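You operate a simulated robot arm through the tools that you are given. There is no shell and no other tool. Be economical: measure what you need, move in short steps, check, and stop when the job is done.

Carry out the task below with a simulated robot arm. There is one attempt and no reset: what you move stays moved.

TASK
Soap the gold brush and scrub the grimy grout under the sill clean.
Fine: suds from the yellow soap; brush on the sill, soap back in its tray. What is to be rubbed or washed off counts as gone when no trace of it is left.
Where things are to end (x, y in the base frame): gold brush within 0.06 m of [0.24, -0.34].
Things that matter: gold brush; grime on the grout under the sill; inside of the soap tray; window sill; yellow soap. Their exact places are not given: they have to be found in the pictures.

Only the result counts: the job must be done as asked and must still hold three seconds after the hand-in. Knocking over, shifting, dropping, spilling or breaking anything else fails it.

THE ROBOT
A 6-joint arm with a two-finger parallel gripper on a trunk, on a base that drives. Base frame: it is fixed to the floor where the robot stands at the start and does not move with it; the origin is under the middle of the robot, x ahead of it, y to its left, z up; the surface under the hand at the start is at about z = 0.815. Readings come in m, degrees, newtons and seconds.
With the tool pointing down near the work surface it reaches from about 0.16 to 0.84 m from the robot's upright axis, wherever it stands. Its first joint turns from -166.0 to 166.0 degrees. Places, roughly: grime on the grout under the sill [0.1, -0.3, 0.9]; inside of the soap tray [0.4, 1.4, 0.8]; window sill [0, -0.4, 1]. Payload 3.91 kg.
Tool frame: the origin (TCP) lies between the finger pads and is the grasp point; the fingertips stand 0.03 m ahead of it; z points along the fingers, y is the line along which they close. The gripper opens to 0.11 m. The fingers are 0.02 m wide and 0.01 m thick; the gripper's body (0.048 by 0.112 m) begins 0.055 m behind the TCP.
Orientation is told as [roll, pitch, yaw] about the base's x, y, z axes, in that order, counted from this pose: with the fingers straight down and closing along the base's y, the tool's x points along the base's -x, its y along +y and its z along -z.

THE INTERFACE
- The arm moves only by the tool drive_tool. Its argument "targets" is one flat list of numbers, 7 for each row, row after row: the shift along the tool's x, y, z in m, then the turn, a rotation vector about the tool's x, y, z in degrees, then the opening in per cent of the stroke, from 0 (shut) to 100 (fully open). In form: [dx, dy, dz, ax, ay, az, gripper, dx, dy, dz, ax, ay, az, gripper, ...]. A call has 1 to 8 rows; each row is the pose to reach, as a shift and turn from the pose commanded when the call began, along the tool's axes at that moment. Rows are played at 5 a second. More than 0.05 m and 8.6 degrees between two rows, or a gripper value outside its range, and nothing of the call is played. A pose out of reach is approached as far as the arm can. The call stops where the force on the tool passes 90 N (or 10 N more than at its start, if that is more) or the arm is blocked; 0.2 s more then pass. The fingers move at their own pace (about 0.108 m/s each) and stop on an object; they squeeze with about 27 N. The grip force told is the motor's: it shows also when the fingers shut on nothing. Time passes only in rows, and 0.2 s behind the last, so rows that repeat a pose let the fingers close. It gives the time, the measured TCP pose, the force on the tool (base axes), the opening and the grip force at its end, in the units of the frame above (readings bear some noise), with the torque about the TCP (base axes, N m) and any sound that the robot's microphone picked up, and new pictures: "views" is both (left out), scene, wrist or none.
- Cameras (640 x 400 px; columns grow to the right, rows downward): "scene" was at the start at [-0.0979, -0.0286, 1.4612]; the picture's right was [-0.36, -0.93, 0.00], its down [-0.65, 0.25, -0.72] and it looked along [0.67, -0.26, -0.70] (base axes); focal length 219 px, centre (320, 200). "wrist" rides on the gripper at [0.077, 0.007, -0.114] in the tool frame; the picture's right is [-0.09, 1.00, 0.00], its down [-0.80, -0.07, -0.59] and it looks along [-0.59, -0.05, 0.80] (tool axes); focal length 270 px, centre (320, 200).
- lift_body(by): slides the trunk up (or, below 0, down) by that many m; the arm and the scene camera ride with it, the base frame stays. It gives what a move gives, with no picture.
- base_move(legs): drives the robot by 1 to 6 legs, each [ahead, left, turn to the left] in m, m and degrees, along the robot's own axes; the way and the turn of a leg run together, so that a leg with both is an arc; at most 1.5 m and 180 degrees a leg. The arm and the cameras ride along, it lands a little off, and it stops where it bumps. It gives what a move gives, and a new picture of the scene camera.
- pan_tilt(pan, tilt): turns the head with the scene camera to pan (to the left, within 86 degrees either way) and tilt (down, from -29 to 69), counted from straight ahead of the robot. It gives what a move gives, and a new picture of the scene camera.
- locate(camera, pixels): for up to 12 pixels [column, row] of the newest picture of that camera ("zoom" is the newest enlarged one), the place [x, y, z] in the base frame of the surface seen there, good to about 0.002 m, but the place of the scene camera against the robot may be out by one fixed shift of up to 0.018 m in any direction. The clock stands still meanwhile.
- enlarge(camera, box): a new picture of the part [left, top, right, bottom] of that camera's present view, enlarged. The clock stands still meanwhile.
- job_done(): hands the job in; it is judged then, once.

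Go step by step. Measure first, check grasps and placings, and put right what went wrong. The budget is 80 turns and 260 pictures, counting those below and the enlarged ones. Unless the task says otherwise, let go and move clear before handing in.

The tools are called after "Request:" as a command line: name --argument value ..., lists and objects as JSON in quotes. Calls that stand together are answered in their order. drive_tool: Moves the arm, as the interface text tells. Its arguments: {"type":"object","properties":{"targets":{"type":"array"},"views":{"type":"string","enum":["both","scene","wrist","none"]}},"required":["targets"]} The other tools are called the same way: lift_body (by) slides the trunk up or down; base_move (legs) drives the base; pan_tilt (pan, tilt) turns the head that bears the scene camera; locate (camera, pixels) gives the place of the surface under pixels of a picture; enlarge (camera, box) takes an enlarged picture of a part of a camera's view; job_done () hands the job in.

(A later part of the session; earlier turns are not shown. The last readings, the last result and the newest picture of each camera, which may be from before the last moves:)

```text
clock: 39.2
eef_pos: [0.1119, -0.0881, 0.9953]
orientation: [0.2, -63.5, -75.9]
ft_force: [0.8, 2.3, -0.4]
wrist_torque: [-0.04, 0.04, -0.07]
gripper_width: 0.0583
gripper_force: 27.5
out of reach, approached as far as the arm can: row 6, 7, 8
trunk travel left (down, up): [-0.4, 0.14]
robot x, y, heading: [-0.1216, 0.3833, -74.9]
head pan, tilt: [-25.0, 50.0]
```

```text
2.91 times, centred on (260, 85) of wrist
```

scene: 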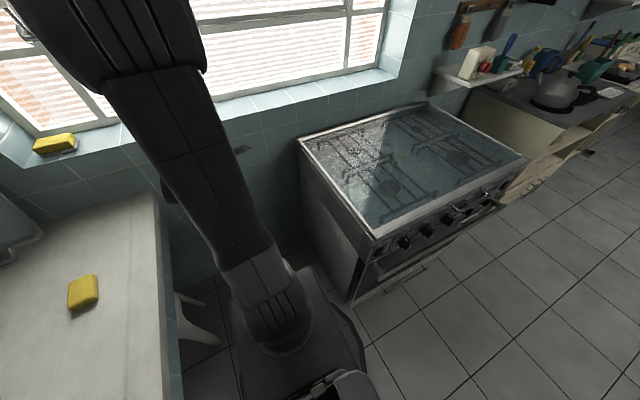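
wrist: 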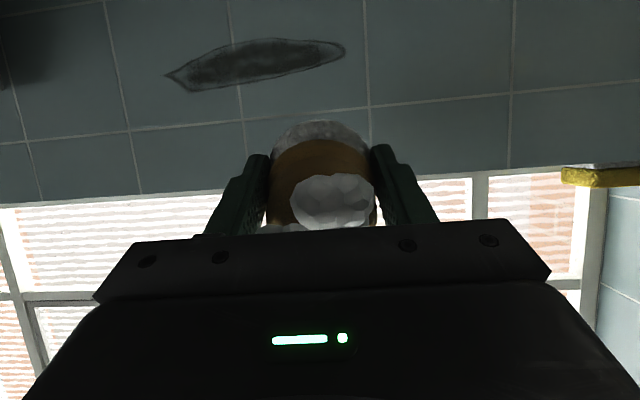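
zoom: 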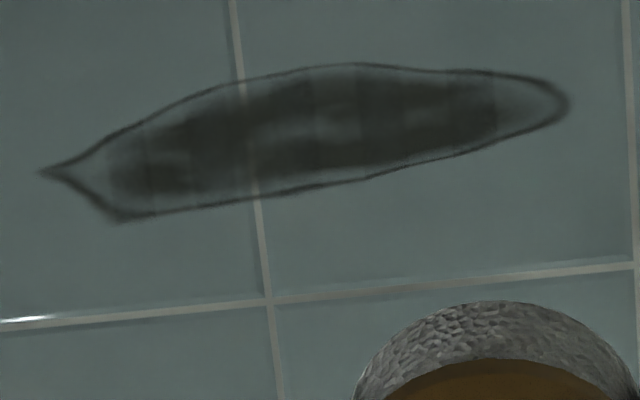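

Grime spans from (−0.018,−0.342) to (0.192,−0.273), z 0.842–0.891, centre 0.867. I continue pitching while moving on toward the wall and down to see if reach improves.

Request:
drive_tool --targets '[0.009, -0.015, 0.02, 0, -4.5, 0, 0, 0.018, -0.03, 0.04, 0, -9, 0, 0, 0.027, -0.045, 0.06, 0, -13.5, 0, 0, 0.036, -0.06, 0.08, 0, -18, 0, 0, 0.045, -0.075, 0.1, 0, -22.5, 0, 0, 0.054, -0.09, 0.116, 0, -26.5, 0, 0]' --views "both"

```text
clock: 40.6
eef_pos: [0.1589, -0.1767, 0.9275]
orientation: [-102.6, -86.1, 23.8]
ft_force: [0.5, -0.6, -1.5]
wrist_torque: [0.02, 0.02, -0.02]
gripper_width: 0.0583
gripper_force: 27.3
out of reach, approached as far as the arm can: row 1, 2, 3, 4, 5, 6
trunk travel left (down, up): [-0.4, 0.14]
robot x, y, heading: [-0.1196, 0.3865, -74.9]
head pan, tilt: [-25.0, 50.0]
```

scene: 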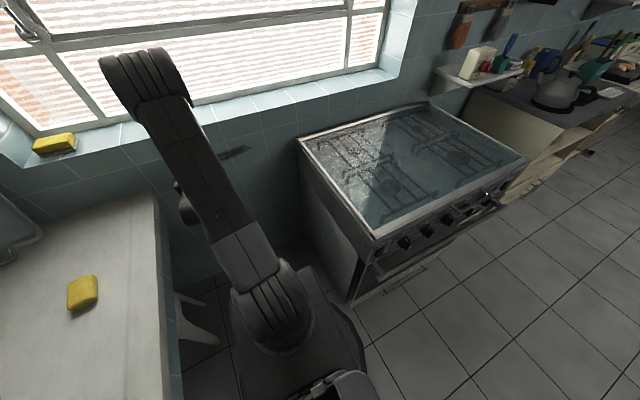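
wrist: 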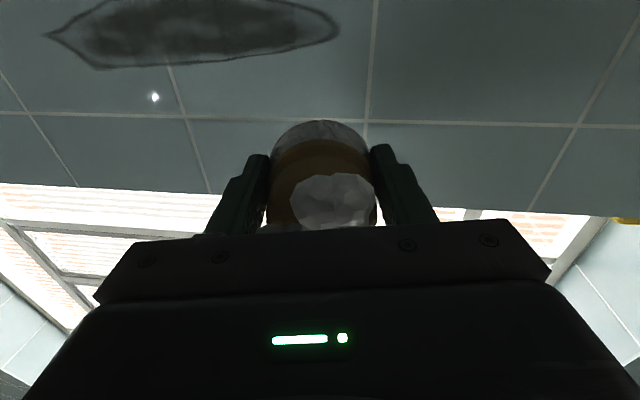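

The arm is at near-horizontal pitch but folded too tight to move sideways. I back the base 0.2 m to give the arm room.

Request:
base_move --legs '[[-0.22, 0, 0], [0, 0, 3]]'

Request:
drive_tool --targets '[0, 0, 0, 0, 0, 0, 0]' --views "wrist"

```text
clock: 42.7
eef_pos: [0.1305, 0.0559, 0.9271]
orientation: [-101.6, -86.3, 26.3]
ft_force: [-0.1, 0.2, -0.8]
wrist_torque: [0.01, 0.0, -0.02]
gripper_width: 0.0581
gripper_force: 26.8
trunk travel left (down, up): [-0.4, 0.14]
robot x, y, heading: [-0.1799, 0.5973, -71.2]
head pan, tilt: [-25.0, 50.0]
```

scene: 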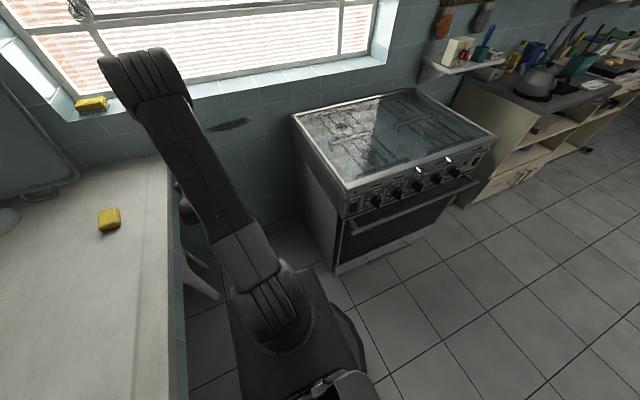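

```text
clock: 43.1
eef_pos: [0.1306, 0.0562, 0.9272]
orientation: [-101.4, -86.2, 26.0]
ft_force: [0.0, 0.0, -1.2]
wrist_torque: [-0.04, 0.01, -0.03]
gripper_width: 0.0582
gripper_force: 27.7
trunk travel left (down, up): [-0.4, 0.14]
robot x, y, heading: [-0.1808, 0.5971, -71.4]
head pan, tilt: [-25.0, 50.0]
```

wrist: 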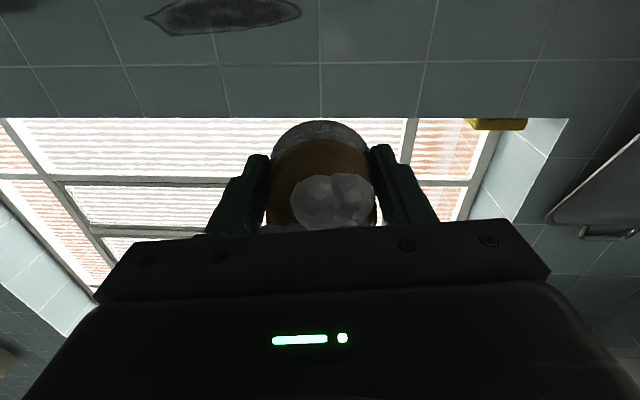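

Tool direction is az −75.4°, nearly level. TCP is 0.33 m from the wall; I move to 0.06 m in front of the grime's middle at z 0.867 and square up by 3.5°.

Request:
drive_tool --targets '[0.009, -0.0166, 0.035, -0.4, 0, 0, 0, 0.018, -0.0332, 0.07, -0.9, 0, 0, 0, 0.027, -0.0498, 0.105, -1.3, 0, 0, 0, 0.036, -0.0664, 0.14, -1.8, 0, 0, 0, 0.045, -0.083, 0.175, -2.2, 0, 0, 0, 0.054, -0.0997, 0.21, -2.6, 0, 0, 0, 0.063, -0.1163, 0.245, -3.1, 0, 0, 0, 0.0724, -0.1329, 0.28, -3.5, 0, 0, 0]' --views "both"

```text
clock: 44.9
eef_pos: [0.1621, -0.1848, 0.8675]
orientation: [-82.4, -86.1, 2.6]
ft_force: [0.1, -0.4, -1.3]
wrist_torque: [0.02, 0.02, -0.01]
gripper_width: 0.0582
gripper_force: 27.0
out of reach, approached as far as the arm can: row 1, 2, 3, 4, 5, 6, 7, 8
trunk travel left (down, up): [-0.4, 0.14]
robot x, y, heading: [-0.1804, 0.5972, -71.6]
head pan, tilt: [-25.0, 50.0]
```

scene: 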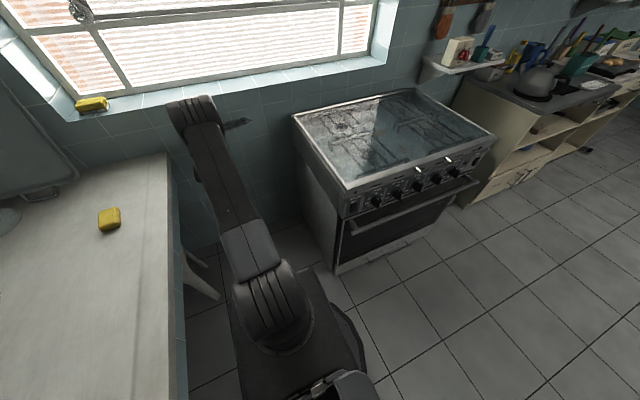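
wrist: 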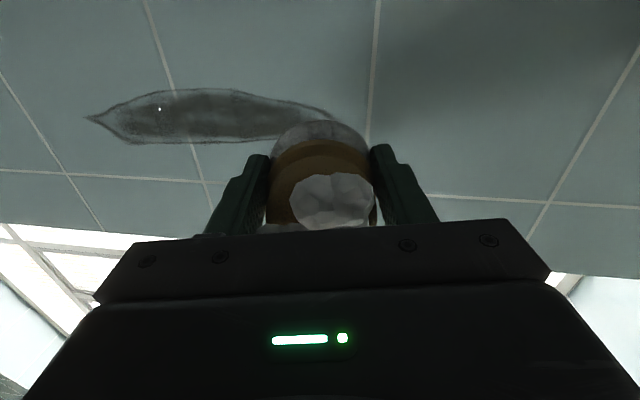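

The TCP stays left (u≈0) and the tool points 8° off; some joint limit holds it. I test a small pure sideways step to learn what is restricted.

Request:
drive_tool --targets '[0, -0.01, 0, 0, 0, 0, 0, 0, -0.02, 0, 0, 0, 0, 0, 0, -0.03, 0, 0, 0, 0, 0]' --views "none"

Request:
drive_tool --targets '[0, 0, 0, 0, 5, 0, 0, 0, 0, 0, 0, 10, 0, 0]' --views "none"

```text
clock: 45.7
eef_pos: [0.1494, -0.1875, 0.8701]
orientation: [-80.2, -86.3, -0.7]
ft_force: [-0.2, -0.2, -0.7]
wrist_torque: [-0.01, -0.02, 0.0]
gripper_width: 0.0583
gripper_force: 27.0
out of reach, approached as far as the arm can: row 2, 3
trunk travel left (down, up): [-0.4, 0.14]
robot x, y, heading: [-0.1806, 0.6002, -71.4]
head pan, tilt: [-25.0, 50.0]
```

```text
clock: 46.3
eef_pos: [0.1493, -0.1879, 0.8685]
orientation: [-19.8, -78.9, -60.4]
ft_force: [-0.3, 0.2, -0.9]
wrist_torque: [-0.01, 0.02, -0.01]
gripper_width: 0.0582
gripper_force: 27.3
trunk travel left (down, up): [-0.4, 0.14]
robot x, y, heading: [-0.1821, 0.5968, -71.2]
head pan, tilt: [-25.0, 50.0]
```

With pitch eased to −79° moves succeed, so the wrist bend is the limit. Lowering the trunk should flatten the forearm: I retreat and raise the tool, then drop the trunk by the same amount.

Request:
drive_tool --targets '[-0.03, 0, -0.03, 0, 0, 0, 0, -0.06, 0, -0.06, 0, 0, 0, 0, -0.1, 0, -0.08, 0, 0, 0, 0, -0.14, 0, -0.08, 0, 0, 0, 0, -0.18, 0, -0.08, 0, 0, 0, 0, -0.2, 0, -0.08, 0, 0, 0, 0]' --views "none"

Request:
lift_body --by -0.2

Request:
drive_tool --targets '[0, 0, 0, 0, -5, 0, 0, 0, 0, 0, 0, -11, 0, 0]' --views "both"

```text
clock: 47.7
eef_pos: [0.1574, -0.1444, 1.0819]
orientation: [-19.8, -78.9, -60.3]
ft_force: [0.1, -0.2, -0.5]
wrist_torque: [0.0, 0.01, 0.02]
gripper_width: 0.0581
gripper_force: 26.8
trunk travel left (down, up): [-0.4, 0.14]
robot x, y, heading: [-0.181, 0.5964, -71.5]
head pan, tilt: [-25.0, 50.0]
```

```text
clock: 49.9
eef_pos: [0.1557, -0.1449, 0.8813]
orientation: [-19.7, -78.7, -60.3]
ft_force: [0.6, 0.2, 0.3]
wrist_torque: [-0.01, 0.01, 0.0]
gripper_width: 0.0579
gripper_force: 26.9
trunk travel left (down, up): [-0.2, 0.34]
robot x, y, heading: [-0.1837, 0.6033, -71.5]
head pan, tilt: [-25.0, 50.0]
```

```text
clock: 50.5
eef_pos: [0.156, -0.1435, 0.8806]
orientation: [-98.1, -86.2, 18.3]
ft_force: [0.4, 0.6, -0.7]
wrist_torque: [0.01, 0.03, 0.0]
gripper_width: 0.0584
gripper_force: 27.3
trunk travel left (down, up): [-0.2, 0.34]
robot x, y, heading: [-0.1793, 0.5966, -71.6]
head pan, tilt: [-25.0, 50.0]
```

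scene: 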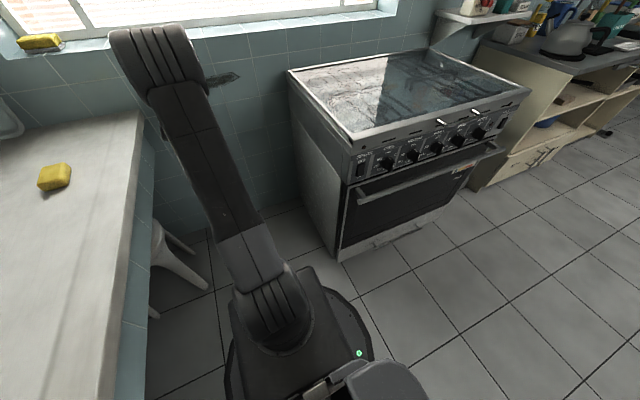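
wrist: 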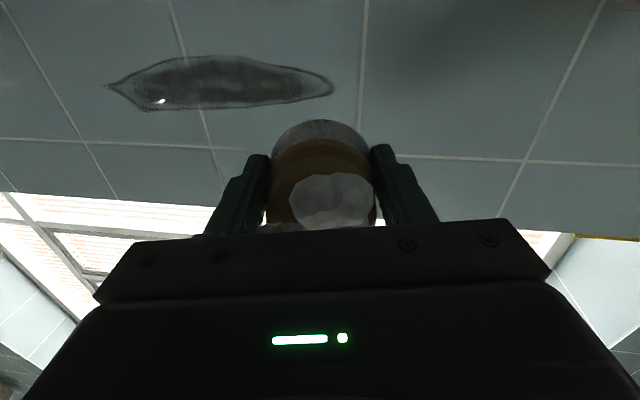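

With the trunk lower the full pitch is reached. Tool az −79.8°, 0.134 m off the wall; I square up by 7.9° and go to 0.06 m before the middle of the grime.

Request:
drive_tool --targets '[0.0053, -0.0258, 0.0223, -2, 0, 0, 0, 0.0107, -0.0517, 0.0446, -4, 0, 0, 0, 0.016, -0.0775, 0.0669, -6, 0, 0, 0, 0.0213, -0.1034, 0.0892, -7.9, 0, 0, 0]' --views "wrist"

```text
clock: 51.5
eef_pos: [0.1527, -0.2158, 0.8828]
orientation: [-77.0, -86.1, -0.3]
ft_force: [-0.8, -0.6, -0.7]
wrist_torque: [0.02, -0.04, 0.02]
gripper_width: 0.0583
gripper_force: 27.0
out of reach, approached as far as the arm can: row 1, 2, 3, 4
trunk travel left (down, up): [-0.2, 0.34]
robot x, y, heading: [-0.1822, 0.6008, -71.3]
head pan, tilt: [-25.0, 50.0]
```

wrist: 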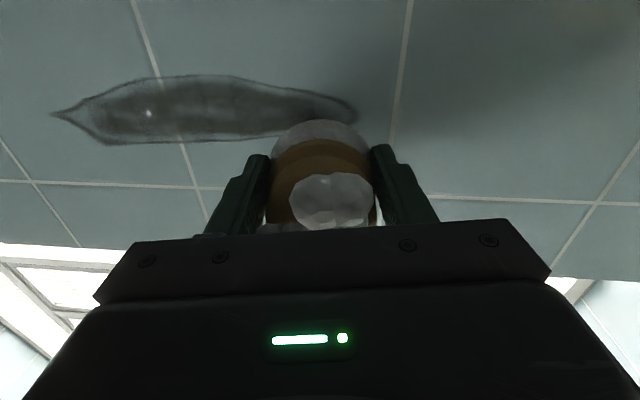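

Sideways/azimuth motion is still blocked near full pitch. I locate arm link points in the scene to understand the configuration.

Request:
pan_tilt --pan 15 --tilt 40

Request:
pan_tilt --pan -10 --tilt 50

Request:
locate --camera "scene" --pixels '[[320, 350], [300, 300], [280, 250], [260, 200], [240, 150], [220, 100], [200, 60], [180, 100], [260, 100], [150, 150]]'

```text
clock: 52.5
eef_pos: [0.1535, -0.2167, 0.8822]
orientation: [-76.6, -86.1, -0.7]
ft_force: [-0.1, 1.1, -0.8]
wrist_torque: [0.0, -0.02, -0.02]
gripper_width: 0.0582
gripper_force: 26.5
trunk travel left (down, up): [-0.2, 0.34]
robot x, y, heading: [-0.1799, 0.599, -71.3]
head pan, tilt: [15.0, 40.0]
```

scene: 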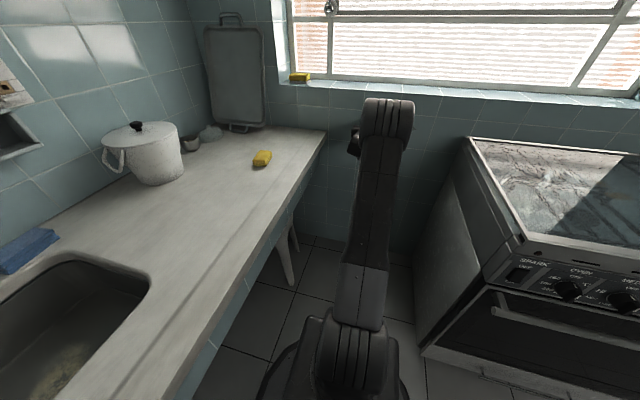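

```text
clock: 53.4
eef_pos: [0.1529, -0.2168, 0.8838]
orientation: [-76.7, -86.2, -0.8]
ft_force: [-0.7, 0.3, 0.0]
wrist_torque: [-0.04, -0.01, -0.01]
gripper_width: 0.0581
gripper_force: 27.2
trunk travel left (down, up): [-0.2, 0.34]
robot x, y, heading: [-0.1817, 0.5971, -71.7]
head pan, tilt: [-10.0, 50.0]
```

scene: 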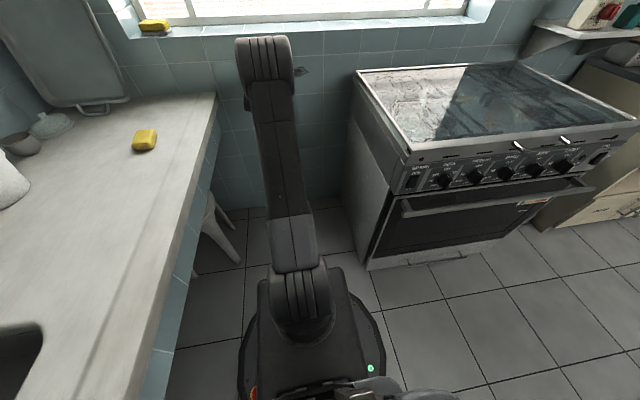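

```text
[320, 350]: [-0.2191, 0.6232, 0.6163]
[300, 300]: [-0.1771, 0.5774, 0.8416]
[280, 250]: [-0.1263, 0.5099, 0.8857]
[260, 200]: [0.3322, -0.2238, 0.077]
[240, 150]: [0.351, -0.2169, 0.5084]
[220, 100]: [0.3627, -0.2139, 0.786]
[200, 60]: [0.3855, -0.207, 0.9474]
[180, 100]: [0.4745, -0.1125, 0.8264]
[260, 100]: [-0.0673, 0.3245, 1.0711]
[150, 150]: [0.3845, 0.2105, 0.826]
```

The shoulder is low and the elbow up, so the wrist passed its aligned position and something is wound up; a constant 3.8° roll error hints at the last joint. The brush is round, so roll is free: I roll the tool −24° about its axis and test again.

Request:
drive_tool --targets '[0, 0, 0, 0, 0, -8, 0, 0, 0, 0, 0, 0, -16, 0, 0, 0, 0, 0, 0, -24, 0]' --views "none"

Request:
drive_tool --targets '[0, -0.012, 0, 0, 0, 0, 0, 0, -0.024, 0, 0, 0, 0, 0]' --views "none"

```text
clock: 54.2
eef_pos: [0.151, -0.2178, 0.8864]
orientation: [-88.0, -62.0, 10.6]
ft_force: [0.2, 1.1, 0.1]
wrist_torque: [-0.03, 0.01, 0.0]
gripper_width: 0.0582
gripper_force: 27.2
trunk travel left (down, up): [-0.2, 0.34]
robot x, y, heading: [-0.1817, 0.6006, -71.6]
head pan, tilt: [-10.0, 50.0]
```

```text
clock: 54.8
eef_pos: [0.1387, -0.2231, 0.9009]
orientation: [-87.7, -62.1, 9.7]
ft_force: [1.0, -0.3, -1.8]
wrist_torque: [0.03, 0.01, 0.01]
gripper_width: 0.0583
gripper_force: 26.6
out of reach, approached as far as the arm can: row 2
trunk travel left (down, up): [-0.2, 0.34]
robot x, y, heading: [-0.1793, 0.5969, -71.3]
head pan, tilt: [-10.0, 50.0]
```

Roll was free, but sideways is still limited: the tool must point ≥9° right of the arm's radial line. So I reposition the base: back 0.11, turn 6.4° left, then 0.26 m right, giving that geometry over the whole grime.

Request:
base_move --legs '[[-0.11, 0, 0], [0, 0, 6.4], [0, -0.26, 0]]'

Request:
drive_tool --targets '[0, 0, 0, 0, 0, 0, 0]' --views "wrist"

```text
clock: 58.0
eef_pos: [-0.0428, -0.1862, 0.9]
orientation: [-87.7, -62.2, 16.3]
ft_force: [0.9, -0.5, -1.2]
wrist_torque: [0.0, 0.0, 0.0]
gripper_width: 0.0584
gripper_force: 27.0
trunk travel left (down, up): [-0.2, 0.34]
robot x, y, heading: [-0.4559, 0.5904, -64.9]
head pan, tilt: [-10.0, 50.0]
```

scene: 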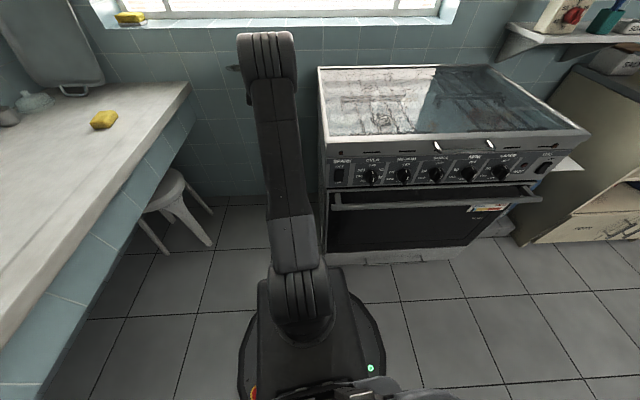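

```text
clock: 58.5
eef_pos: [-0.0435, -0.187, 0.8996]
orientation: [-87.6, -62.1, 16.4]
ft_force: [0.3, -0.3, -1.0]
wrist_torque: [-0.03, 0.02, 0.01]
gripper_width: 0.0582
gripper_force: 27.0
trunk travel left (down, up): [-0.2, 0.34]
robot x, y, heading: [-0.4553, 0.5919, -64.8]
head pan, tilt: [-10.0, 50.0]
```

wrist: 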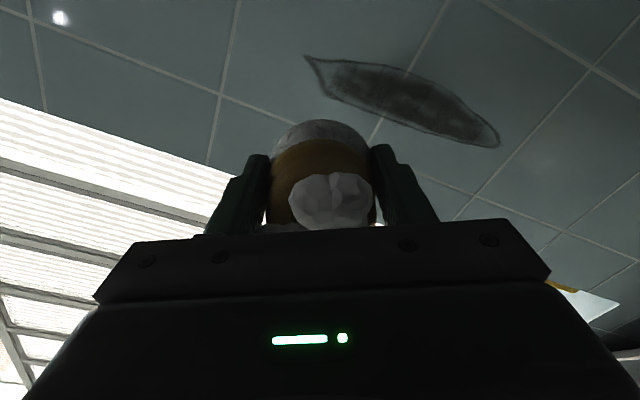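

Orientation is now square to the wall (az −71.6°), TCP 0.155 m off at the grime's right end. I approach to a 10 mm bristle gap at u=−0.20, z=0.867.

Request:
drive_tool --targets '[0.0096, 0.0037, 0.037, 0, 0, 0, 0, 0.019, 0.0073, 0.074, 0, 0, 0, 0, 0.0287, 0.011, 0.1105, 0, 0, 0, 0]' --views "wrist"

```text
clock: 59.2
eef_pos: [-0.0147, -0.2936, 0.8671]
orientation: [-87.8, -62.2, 16.4]
ft_force: [-0.4, 0.2, 0.7]
wrist_torque: [0.01, 0.05, 0.01]
gripper_width: 0.0583
gripper_force: 27.1
trunk travel left (down, up): [-0.2, 0.34]
robot x, y, heading: [-0.4527, 0.5904, -64.9]
head pan, tilt: [-10.0, 50.0]
```

wrist: 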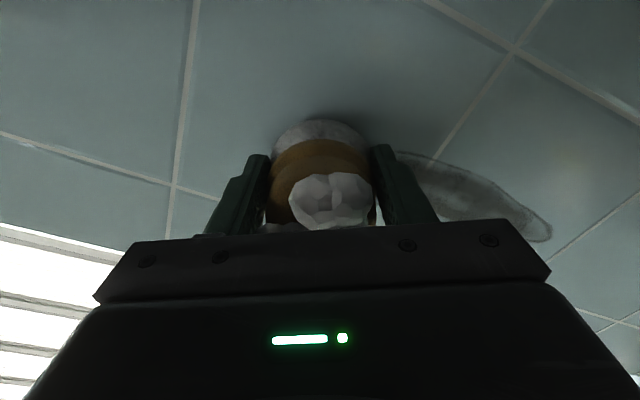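

On position. I press in small steps to find contact.

Request:
drive_tool --targets '[0, 0, 0.006, 0, 0, 0, 0, 0, 0, 0.009, 0, 0, 0, 0, 0, 0, 0.011, 0, 0, 0, 0, 0, 0, 0.012, 0, 0, 0, 0]' --views "none"

```text
clock: 60.2
eef_pos: [-0.0101, -0.3029, 0.8684]
orientation: [-87.7, -62.2, 16.3]
ft_force: [-7.7, 12.5, -3.8]
wrist_torque: [-0.25, -0.21, -0.23]
gripper_width: 0.0583
gripper_force: 26.8
trunk travel left (down, up): [-0.2, 0.34]
robot x, y, heading: [-0.4529, 0.5942, -64.7]
head pan, tilt: [-10.0, 50.0]
```

Contact at about 14 N. I stroke along the grime toward +u (0.2 m) holding this pressure.

Request:
drive_tool --targets '[-0.0117, 0.0221, 0.0001, 0, 0, 0, 0, -0.0233, 0.0442, 0.0002, 0, 0, 0, 0, -0.035, 0.0663, 0.0004, 0, 0, 0, 0, -0.0467, 0.0884, 0.0005, 0, 0, 0, 0, -0.0583, 0.1105, 0.0006, 0, 0, 0, 0, -0.07, 0.1326, 0.0007, 0, 0, 0, 0, -0.0817, 0.1547, 0.0009, 0, 0, 0, 0, -0.0933, 0.1768, 0.001, 0, 0, 0, 0]' --views "wrist"

```text
clock: 62.0
eef_pos: [0.1737, -0.2309, 0.8664]
orientation: [-87.8, -62.2, 16.4]
ft_force: [-0.3, -0.8, -0.7]
wrist_torque: [0.03, 0.01, -0.03]
gripper_width: 0.0583
gripper_force: 27.0
out of reach, approached as far as the arm can: row 7, 8
trunk travel left (down, up): [-0.2, 0.34]
robot x, y, heading: [-0.4551, 0.5901, -64.7]
head pan, tilt: [-10.0, 50.0]
```

wrist: 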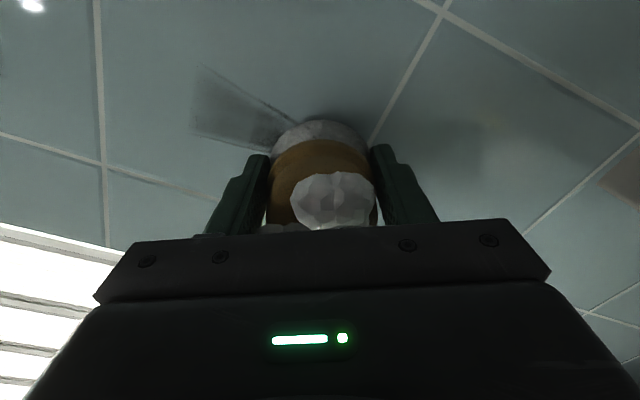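

Scrubbing works: the right part is gone; the left part escaped because the arm ran out of reach there (s rose to 0.046). I retreat 0.06 and bring the base 0.1 m left and 0.05 m nearer.

Request:
drive_tool --targets '[0, 0, -0.03, 0, 0, 0, 0, 0.0233, -0.0442, -0.06, 0, 0, 0, 0, 0.0467, -0.0884, -0.06, 0, 0, 0, 0]' --views "none"

Request:
base_move --legs '[[0.062, 0.093, 0]]'

Request:
drive_tool --targets '[0, 0, 0, 0, 0, 0, 0]' --views "wrist"

```text
refused: row 2 steps farther than a row can; nothing moved
```

```text
clock: 63.1
eef_pos: [0.2291, -0.2296, 0.8739]
orientation: [-88.6, -62.3, 16.6]
ft_force: [-33.6, 48.9, 2.8]
wrist_torque: [-1.1, -0.09, -1.21]
gripper_width: 0.0582
gripper_force: 27.5
trunk travel left (down, up): [-0.2, 0.34]
robot x, y, heading: [-0.3974, 0.5869, -64.6]
head pan, tilt: [-10.0, 50.0]
stopped in leg 1: the force on the tool passed its limit at 434 N (the readings are from after the stop); the commanded pose is now the measured one
```

scene: 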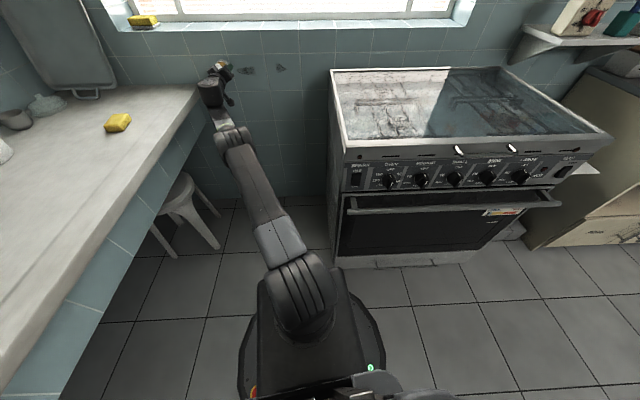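

```text
clock: 63.5
eef_pos: [0.2296, -0.228, 0.8742]
orientation: [-88.6, -62.3, 16.5]
ft_force: [-38.4, 58.5, 4.1]
wrist_torque: [-1.53, -0.36, -1.91]
gripper_width: 0.0583
gripper_force: 26.8
trunk travel left (down, up): [-0.2, 0.34]
robot x, y, heading: [-0.3953, 0.5899, -64.5]
head pan, tilt: [-10.0, 50.0]
```

wrist: 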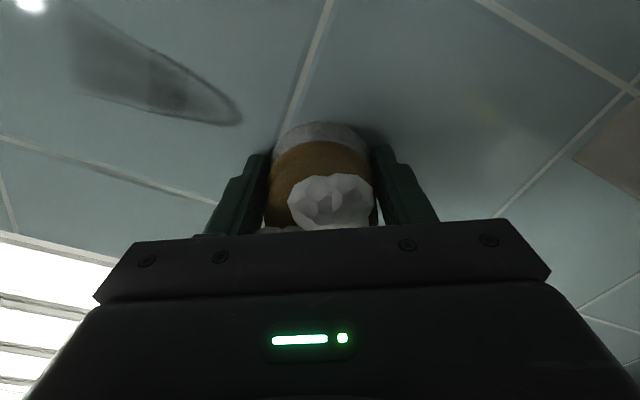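

My refused retreat let the base press the brush on the wall; it stopped and the brush is still held. I back off the wall at once.

Request:
drive_tool --targets '[0, 0, -0.02, 0, 0, 0, 0, 0, 0, -0.05, 0, 0, 0, 0]' --views "wrist"

Request:
locate --camera "wrist" --pixels '[[200, 80], [150, 60], [240, 90], [120, 40], [320, 125], [330, 150]]'

Request:
enlarge --camera "scene" --box '[160, 30, 320, 130]'

```text
clock: 64.1
eef_pos: [0.2183, -0.1874, 0.8647]
orientation: [-87.2, -62.1, 15.6]
ft_force: [0.0, 0.4, -1.3]
wrist_torque: [-0.02, -0.02, 0.02]
gripper_width: 0.0582
gripper_force: 27.0
trunk travel left (down, up): [-0.2, 0.34]
robot x, y, heading: [-0.3965, 0.5826, -64.6]
head pan, tilt: [-10.0, 50.0]
```

wrist: 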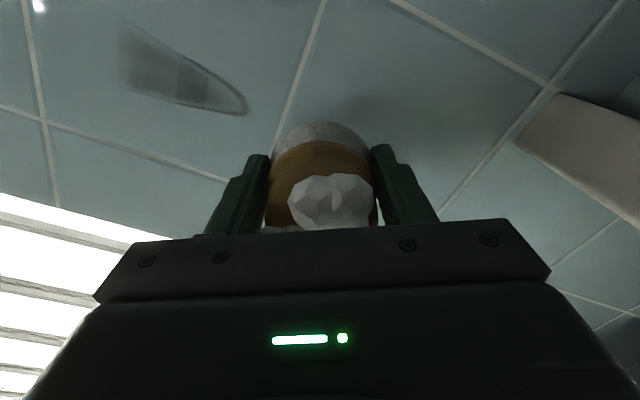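

```text
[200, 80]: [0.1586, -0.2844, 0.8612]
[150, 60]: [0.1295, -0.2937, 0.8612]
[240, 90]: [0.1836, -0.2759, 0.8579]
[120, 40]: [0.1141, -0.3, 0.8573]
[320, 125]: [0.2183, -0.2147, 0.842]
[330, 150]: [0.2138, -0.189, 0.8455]
```

```text
4.00 times, centred on (240, 80) of scene
```

zoom: 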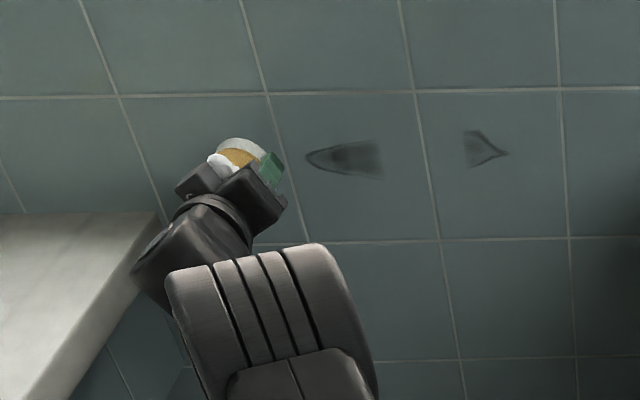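

Two patches remain: left (x 0.11–0.19) and right tip (x −0.02–0.02). Base now suits the left patch; I go to u=0, z=0.866 and approach to a small gap.

Request:
drive_tool --targets '[0.011, -0.023, 0.014, 0, 0, 0, 0, 0.0219, -0.046, 0.0281, 0, 0, 0, 0, 0.0219, -0.046, 0.0341, 0, 0, 0, 0, 0.0219, -0.046, 0.0381, 0, 0, 0, 0]' --views "none"

```text
clock: 65.1
eef_pos: [0.1799, -0.2377, 0.866]
orientation: [-87.4, -62.1, 15.7]
ft_force: [0.2, 0.1, -0.9]
wrist_torque: [-0.04, 0.04, 0.0]
gripper_width: 0.0581
gripper_force: 26.6
trunk travel left (down, up): [-0.2, 0.34]
robot x, y, heading: [-0.3967, 0.5872, -65.0]
head pan, tilt: [-10.0, 50.0]
```

Request:
drive_tool --targets '[0, 0, 0.002, 0, 0, 0, 0, 0, 0, 0.003, 0, 0, 0, 0, 0, 0, 0.004, 0, 0, 0, 0]' --views "none"

```text
clock: 65.9
eef_pos: [0.1806, -0.2421, 0.8666]
orientation: [-87.6, -62.0, 15.7]
ft_force: [-0.2, 1.3, -0.3]
wrist_torque: [0.02, -0.01, -0.01]
gripper_width: 0.0582
gripper_force: 27.0
trunk travel left (down, up): [-0.2, 0.34]
robot x, y, heading: [-0.396, 0.5865, -64.5]
head pan, tilt: [-10.0, 50.0]
```

Request:
drive_tool --targets '[0, 0, 0.001, 0, 0, 0, 0, 0, 0, 0.002, 0, 0, 0, 0]' --views "none"

```text
clock: 66.5
eef_pos: [0.1824, -0.2438, 0.8672]
orientation: [-87.5, -62.1, 15.6]
ft_force: [-4.8, 6.2, -2.4]
wrist_torque: [-0.06, -0.1, -0.17]
gripper_width: 0.0583
gripper_force: 26.9
trunk travel left (down, up): [-0.2, 0.34]
robot x, y, heading: [-0.3973, 0.5882, -64.7]
head pan, tilt: [-10.0, 50.0]
```

Contact at ~8 N. I stroke the left patch there and back, slightly raised on the way back.

Request:
drive_tool --targets '[0.0117, -0.0221, 0.0007, 0, 0, 0, 0, 0.0234, -0.0442, 0.0007, 0, 0, 0, 0, 0.0374, -0.0707, 0.0007, 0, 0, 0, 0, 0.042, -0.0965, 0.0007, 0, 0, 0, 0, 0.0303, -0.0744, 0.0007, 0, 0, 0, 0, 0.0163, -0.0479, 0.0007, 0, 0, 0, 0, 0.0022, -0.0214, 0.0007, 0, 0, 0, 0, -0.0094, 0.0007, 0.0007, 0, 0, 0, 0]' --views "wrist"

```text
clock: 67.8
eef_pos: [0.0951, -0.2731, 0.8772]
orientation: [-87.5, -62.2, 13.9]
ft_force: [-32.6, 44.5, 5.1]
wrist_torque: [0.25, -0.05, 1.24]
gripper_width: 0.0581
gripper_force: 26.6
trunk travel left (down, up): [-0.2, 0.34]
robot x, y, heading: [-0.4009, 0.5887, -65.3]
head pan, tilt: [-10.0, 50.0]
stopped in row 6: the force on the tool passed its limit at 147 N (the readings are from after the stop); the commanded pose is now the measured one
```

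wrist: 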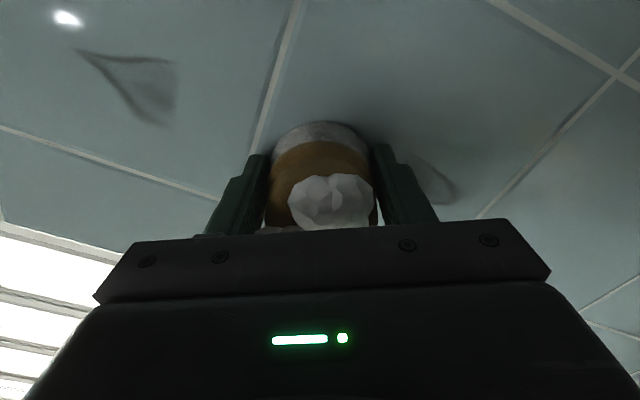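

The force peaked at 147 N, so I ease off, then look at what is left.

Request:
drive_tool --targets '[0, 0, -0.004, 0, 0, 0, 0, 0, 0, -0.03, 0, 0, 0, 0, 0, 0, -0.06, 0, 0, 0, 0]' --views "wrist"

Request:
enlarge --camera "scene" --box '[160, 30, 320, 130]'

Request:
locate --camera "wrist" --pixels '[[50, 100], [150, 200], [230, 50], [300, 80], [420, 60], [500, 120], [450, 150], [560, 180]]'

```text
clock: 68.6
eef_pos: [0.0844, -0.2174, 0.8707]
orientation: [-86.4, -62.2, 13.1]
ft_force: [0.3, -0.4, -1.3]
wrist_torque: [-0.04, -0.02, 0.0]
gripper_width: 0.0582
gripper_force: 27.1
trunk travel left (down, up): [-0.2, 0.34]
robot x, y, heading: [-0.4, 0.5872, -65.3]
head pan, tilt: [-10.0, 50.0]
```

wrist: 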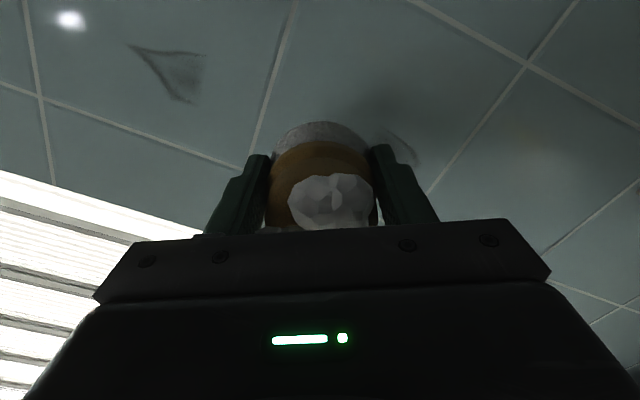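

```text
4.00 times, centred on (240, 80) of scene
```

zoom: 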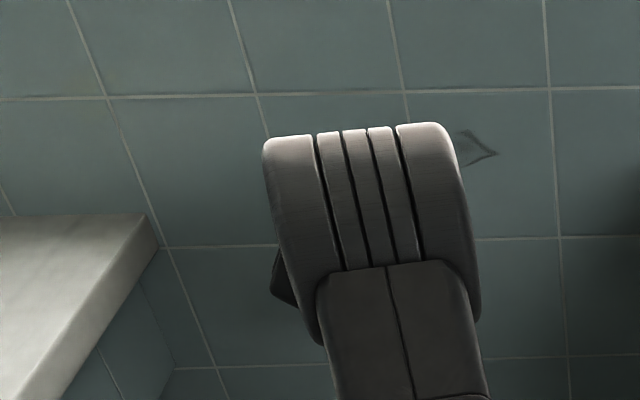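

```text
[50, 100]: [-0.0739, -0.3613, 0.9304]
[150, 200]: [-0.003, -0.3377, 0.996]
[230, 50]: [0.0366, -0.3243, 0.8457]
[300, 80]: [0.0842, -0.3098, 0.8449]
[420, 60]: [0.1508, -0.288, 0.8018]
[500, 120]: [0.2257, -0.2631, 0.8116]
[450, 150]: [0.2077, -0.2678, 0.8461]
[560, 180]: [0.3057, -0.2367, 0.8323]
```

Only a faint arc remains at left near wrist (410,145), and the right tip at (175,72). I zoom to locate both.

Request:
enlarge --camera "wrist" --box '[360, 100, 460, 180]'

Request:
locate --camera "wrist" --pixels '[[418, 160], [405, 140], [388, 130], [130, 45], [205, 55], [190, 103], [165, 90], [400, 160], [205, 85]]'

Request:
enlarge --camera "wrist" --box '[100, 20, 300, 145]'

```text
5.00 times, centred on (410, 140) of wrist
```

zoom: 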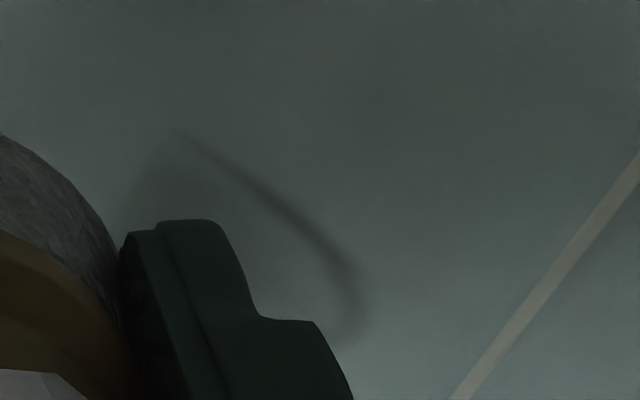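

```text
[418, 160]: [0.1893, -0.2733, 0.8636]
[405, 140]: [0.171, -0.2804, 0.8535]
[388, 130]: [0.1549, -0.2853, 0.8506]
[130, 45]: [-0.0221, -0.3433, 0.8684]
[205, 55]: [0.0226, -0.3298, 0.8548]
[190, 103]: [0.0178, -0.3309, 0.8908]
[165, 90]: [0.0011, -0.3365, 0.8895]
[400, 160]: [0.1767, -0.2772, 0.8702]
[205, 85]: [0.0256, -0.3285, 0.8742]
```

```text
3.20 times, centred on (200, 82) of wrist
```

zoom: 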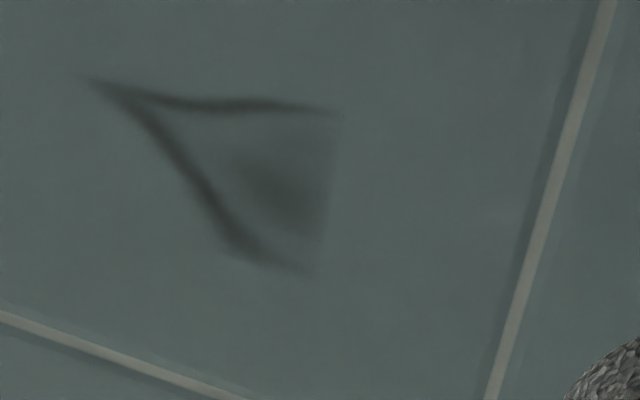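

Left arc: x 0.155–0.19, z 0.85–0.865; right tip: x −0.022–0.02, z 0.854–0.891. I square the tool again and go in front of the left arc.

Request:
drive_tool --targets '[-0.0104, 0.0321, 0.0198, -0.4, -1.2, 0, 0, -0.0208, 0.0642, 0.0397, -0.8, -2.35, 0, 0]' --views "none"

```text
clock: 69.2
eef_pos: [0.1587, -0.2377, 0.8592]
orientation: [-90.3, -62.2, 18.3]
ft_force: [-0.5, -0.4, -1.0]
wrist_torque: [0.03, 0.03, 0.04]
gripper_width: 0.0579
gripper_force: 26.8
trunk travel left (down, up): [-0.2, 0.34]
robot x, y, heading: [-0.4, 0.5858, -65.4]
head pan, tilt: [-10.0, 50.0]
```

Request:
drive_tool --targets '[0, 0, 0.008, 0, 0, 0, 0, 0, 0, 0.0115, 0, 0, 0, 0, 0, 0, 0.0125, 0, 0, 0, 0, 0, 0, 0.0125, 0, 0, 0, 0]' --views "none"

```text
clock: 70.2
eef_pos: [0.1629, -0.2498, 0.8575]
orientation: [-90.1, -62.2, 18.2]
ft_force: [0.1, -0.5, -1.2]
wrist_torque: [-0.02, 0.01, -0.01]
gripper_width: 0.0585
gripper_force: 27.2
trunk travel left (down, up): [-0.2, 0.34]
robot x, y, heading: [-0.3999, 0.5849, -65.3]
head pan, tilt: [-10.0, 50.0]
```

Request:
drive_tool --targets '[0, 0, 0.001, 0, 0, 0, 0, 0, 0, 0.002, 0, 0, 0, 0, 0, 0, 0.002, 0, 0, 0, 0]' --views "none"

```text
clock: 71.0
eef_pos: [0.1628, -0.2482, 0.8594]
orientation: [-90.2, -62.1, 18.4]
ft_force: [-8.0, 14.9, -5.0]
wrist_torque: [0.41, 0.14, -0.34]
gripper_width: 0.0584
gripper_force: 27.3
trunk travel left (down, up): [-0.2, 0.34]
robot x, y, heading: [-0.3994, 0.5872, -65.3]
head pan, tilt: [-10.0, 50.0]
```

About 17 N of contact. Short strokes over the arc.

Request:
drive_tool --targets '[-0.0056, 0.0106, -0.0003, 0, 0, 0, 0, -0.0117, 0.0221, -0.0003, 0, 0, 0, 0, -0.0003, 0.0134, -0.0003, 0, 0, 0, 0, 0.0076, -0.0016, -0.0003, 0, 0, 0, 0, 0.0146, -0.0149, -0.0003, 0, 0, 0, 0, 0.0018, 0.0009, -0.0003, 0, 0, 0, 0, -0.0088, 0.0124, -0.0003, 0, 0, 0, 0, -0.0152, 0.0202, -0.0003, 0, 0, 0, 0]' --views "none"

Request:
drive_tool --targets '[0, 0, -0.03, 0, 0, 0, 0, 0, 0, -0.06, 0, 0, 0, 0, 0.0233, -0.0442, -0.06, 0, 0, 0, 0, 0.0467, -0.0884, -0.06, 0, 0, 0, 0]' --views "wrist"

```text
clock: 72.8
eef_pos: [0.1886, -0.2424, 0.8625]
orientation: [-90.2, -62.2, 18.4]
ft_force: [-3.1, 6.8, -2.9]
wrist_torque: [0.11, 0.05, -0.13]
gripper_width: 0.0581
gripper_force: 27.6
trunk travel left (down, up): [-0.2, 0.34]
robot x, y, heading: [-0.4, 0.5876, -65.2]
head pan, tilt: [-10.0, 50.0]
```

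```text
clock: 73.8
eef_pos: [0.0704, -0.218, 0.8598]
orientation: [-90.2, -62.1, 18.3]
ft_force: [0.5, 1.0, -0.9]
wrist_torque: [-0.02, -0.01, -0.01]
gripper_width: 0.0581
gripper_force: 27.1
trunk travel left (down, up): [-0.2, 0.34]
robot x, y, heading: [-0.3999, 0.5877, -65.2]
head pan, tilt: [-10.0, 50.0]
```

wrist: 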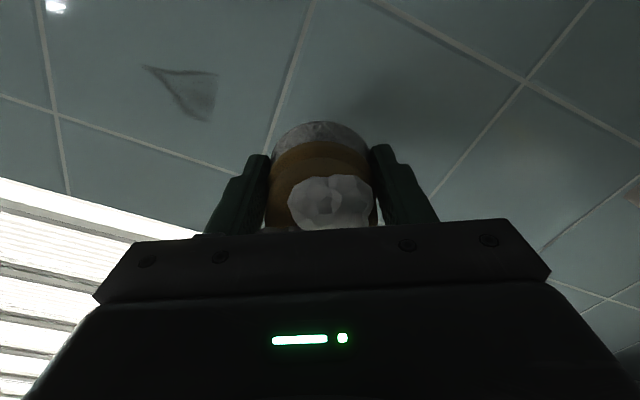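

The left is clean. I shift the base 0.1 m right for the tip (tool stays 0.05 m off the wall).

Request:
base_move --legs '[[-0.012, -0.099, 0]]'

Request:
drive_tool --targets '[0, 0, 0, 0, 0, 0, 0]' --views "wrist"

```text
clock: 75.0
eef_pos: [-0.0224, -0.2476, 0.8588]
orientation: [-90.2, -62.1, 18.5]
ft_force: [0.6, -1.2, -1.2]
wrist_torque: [-0.01, -0.03, -0.01]
gripper_width: 0.0583
gripper_force: 27.0
trunk travel left (down, up): [-0.2, 0.34]
robot x, y, heading: [-0.4913, 0.5595, -65.5]
head pan, tilt: [-10.0, 50.0]
```

scene: 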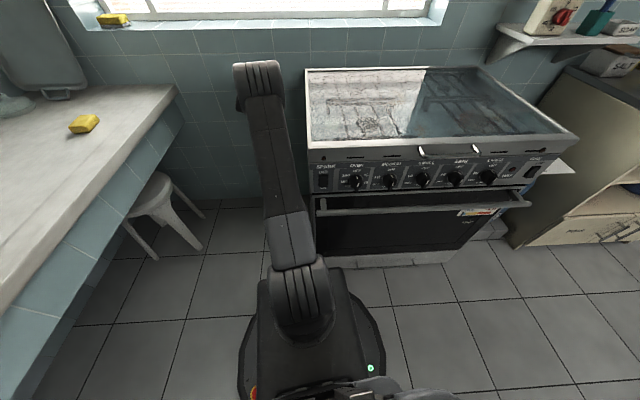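

```text
clock: 75.4
eef_pos: [-0.0227, -0.2469, 0.8582]
orientation: [-90.3, -62.2, 18.3]
ft_force: [1.6, -0.2, -0.6]
wrist_torque: [-0.01, 0.0, -0.03]
gripper_width: 0.0582
gripper_force: 27.2
trunk travel left (down, up): [-0.2, 0.34]
robot x, y, heading: [-0.4937, 0.5579, -65.3]
head pan, tilt: [-10.0, 50.0]
```

wrist: 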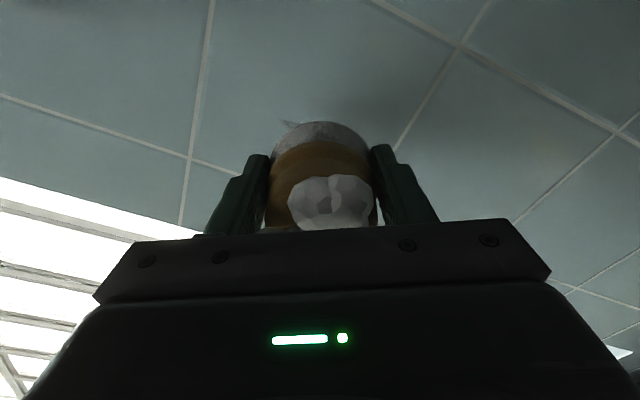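

In place (u=−0.196, s=0.092). I approach the tip at z=0.870.

Request:
drive_tool --targets '[-0.0083, -0.0089, 0.03, 0, 0, 0, 0, -0.0083, -0.0089, 0.052, 0, 0, 0, 0, -0.0083, -0.0089, 0.057, 0, 0, 0, 0, -0.0083, -0.0089, 0.059, 0, 0, 0, 0]' --views "none"

```text
clock: 76.4
eef_pos: [-0.0073, -0.3047, 0.8685]
orientation: [-90.1, -62.0, 18.4]
ft_force: [-0.6, 0.1, -1.0]
wrist_torque: [-0.02, -0.03, -0.01]
gripper_width: 0.0584
gripper_force: 27.4
trunk travel left (down, up): [-0.2, 0.34]
robot x, y, heading: [-0.497, 0.5559, -65.2]
head pan, tilt: [-10.0, 50.0]
```

Request:
drive_tool --targets '[0, 0, 0.001, 0, 0, 0, 0, 0, 0, 0.002, 0, 0, 0, 0, 0, 0, 0.003, 0, 0, 0, 0, 0, 0, 0.003, 0, 0, 0, 0]' --views "none"

```text
clock: 77.4
eef_pos: [-0.0071, -0.306, 0.8701]
orientation: [-90.0, -62.2, 18.2]
ft_force: [-18.6, 37.5, -15.4]
wrist_torque: [0.16, -0.48, -1.33]
gripper_width: 0.0583
gripper_force: 26.9
trunk travel left (down, up): [-0.2, 0.34]
robot x, y, heading: [-0.4961, 0.5564, -65.2]
head pan, tilt: [-10.0, 50.0]
```

43 N: a bit much; I ease 1.5 mm and stroke around the tip.

Request:
drive_tool --targets '[-0.0071, -0.0037, -0.0015, 0, 0, 0, 0, -0.0001, -0.017, -0.0015, 0, 0, 0, 0, 0.0093, -0.0177, -0.0015, 0, 0, 0, 0, 0.0132, -0.01, -0.0015, 0, 0, 0, 0, 0.0062, 0.0033, -0.0015, 0, 0, 0, 0, -0.0049, 0.0178, -0.0015, 0, 0, 0, 0, -0.0155, 0.0122, -0.0015, 0, 0, 0, 0, -0.0057, -0.0064, -0.0015, 0, 0, 0, 0]' --views "none"

Request:
drive_tool --targets '[0, 0, -0.03, 0, 0, 0, 0, 0, 0, -0.07, 0, 0, 0, 0, 0.015, -0.03, -0.1, 0, 0, 0, 0, 0.03, -0.06, -0.13, 0, 0, 0, 0]' --views "wrist"

Request:
enlarge --camera "wrist" --box '[150, 0, 600, 200]'

Request:
pan_tilt --pan -10 --tilt 40

```text
clock: 78.8
eef_pos: [-0.0252, -0.3105, 0.8789]
orientation: [-92.5, -62.4, 18.3]
ft_force: [-36.8, 52.6, 8.9]
wrist_torque: [0.79, 0.35, 1.32]
gripper_width: 0.0578
gripper_force: 27.0
trunk travel left (down, up): [-0.2, 0.34]
robot x, y, heading: [-0.4956, 0.5617, -65.6]
head pan, tilt: [-10.0, 50.0]
stopped in row 6: the force on the tool passed its limit at 117 N (the readings are from after the stop); the commanded pose is now the measured one
```

```text
clock: 79.8
eef_pos: [-0.1097, -0.2079, 0.8742]
orientation: [-90.7, -62.3, 16.6]
ft_force: [0.7, -0.1, -1.0]
wrist_torque: [-0.03, -0.01, -0.02]
gripper_width: 0.0583
gripper_force: 27.1
out of reach, approached as far as the arm can: row 4
trunk travel left (down, up): [-0.2, 0.34]
robot x, y, heading: [-0.4948, 0.5593, -66.0]
head pan, tilt: [-10.0, 50.0]
```

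wrist: 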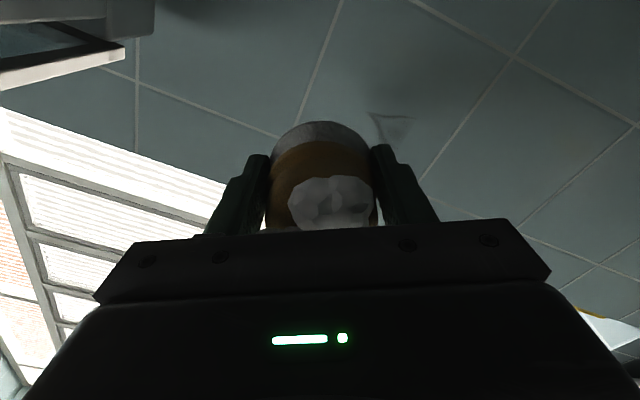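

```text
1.42 times, centred on (375, 100) of wrist
```

zoom: 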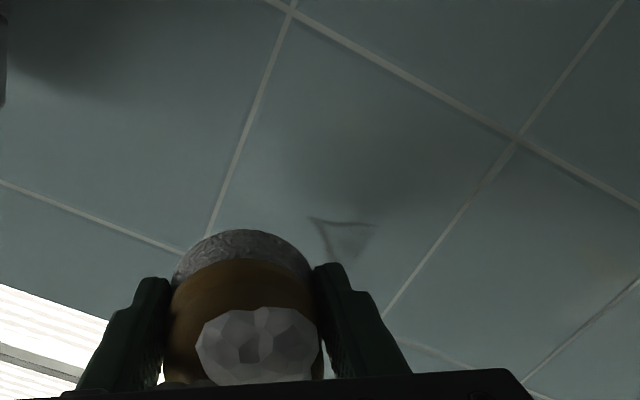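

```text
clock: 80.5
eef_pos: [-0.1098, -0.2079, 0.8732]
orientation: [-90.7, -62.4, 16.4]
ft_force: [-0.1, 0.1, -0.2]
wrist_torque: [0.0, 0.0, 0.0]
gripper_width: 0.0581
gripper_force: 26.9
trunk travel left (down, up): [-0.2, 0.34]
robot x, y, heading: [-0.4978, 0.5614, -65.9]
head pan, tilt: [-10.0, 40.0]
```

scene: 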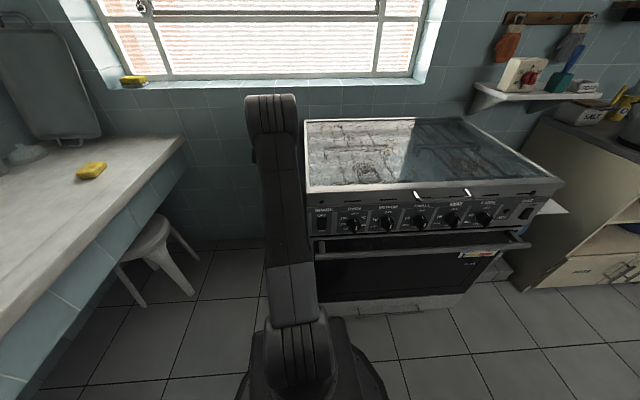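

The tip is fainter but still there (wrist (390,125)). I go back square to it for gentler, shorter strokes.

Request:
drive_tool --targets '[-0.0104, 0.022, 0.0361, -0.6, -0.3, 0, 0, -0.0207, 0.044, 0.0722, -1.3, -0.7, 0, 0, -0.0311, 0.066, 0.1083, -1.95, -1.02, 0, 0, -0.0311, 0.066, 0.1083, -1.95, -1.02, 0, 0]' --views "none"

```text
clock: 81.5
eef_pos: [-0.009, -0.2913, 0.8693]
orientation: [-91.0, -62.3, 19.6]
ft_force: [-0.1, -1.2, -0.8]
wrist_torque: [0.0, -0.05, 0.0]
gripper_width: 0.0583
gripper_force: 27.1
trunk travel left (down, up): [-0.2, 0.34]
robot x, y, heading: [-0.4947, 0.5568, -65.7]
head pan, tilt: [-10.0, 40.0]
```

Request:
drive_tool --targets '[0, 0, 0.008, 0, 0, 0, 0, 0, 0, 0.0115, 0, 0, 0, 0, 0, 0, 0.013, 0, 0, 0, 0, 0, 0, 0.014, 0, 0, 0, 0, 0, 0, 0.014, 0, 0, 0, 0]' --views "none"

```text
clock: 82.7
eef_pos: [-0.0044, -0.3055, 0.869]
orientation: [-91.0, -62.3, 19.7]
ft_force: [-0.6, 0.9, -1.1]
wrist_torque: [0.02, 0.01, 0.01]
gripper_width: 0.0585
gripper_force: 26.7
trunk travel left (down, up): [-0.2, 0.34]
robot x, y, heading: [-0.4957, 0.5572, -65.8]
head pan, tilt: [-10.0, 40.0]
```

Request:
drive_tool --targets '[0, 0, 0.0015, 0, 0, 0, 0, 0.0046, -0.0089, 0.0017, 0, 0, 0, 0, 0.0075, -0.0186, 0.0017, 0, 0, 0, 0, -0.0025, -0.0126, 0.0017, 0, 0, 0, 0, -0.0089, -0.0046, 0.0017, 0, 0, 0, 0, -0.0127, 0.0069, 0.0017, 0, 0, 0, 0, -0.0038, 0.0115, 0.0017, 0, 0, 0, 0, 0.0071, 0.0037, 0.0017, 0, 0, 0, 0]' --views "none"

```text
clock: 84.5
eef_pos: [-0.0023, -0.3038, 0.8638]
orientation: [-91.1, -62.2, 20.0]
ft_force: [3.4, 8.7, 2.8]
wrist_torque: [-0.27, 0.11, -0.1]
gripper_width: 0.058
gripper_force: 26.8
trunk travel left (down, up): [-0.2, 0.34]
robot x, y, heading: [-0.495, 0.5587, -65.8]
head pan, tilt: [-10.0, 40.0]
```

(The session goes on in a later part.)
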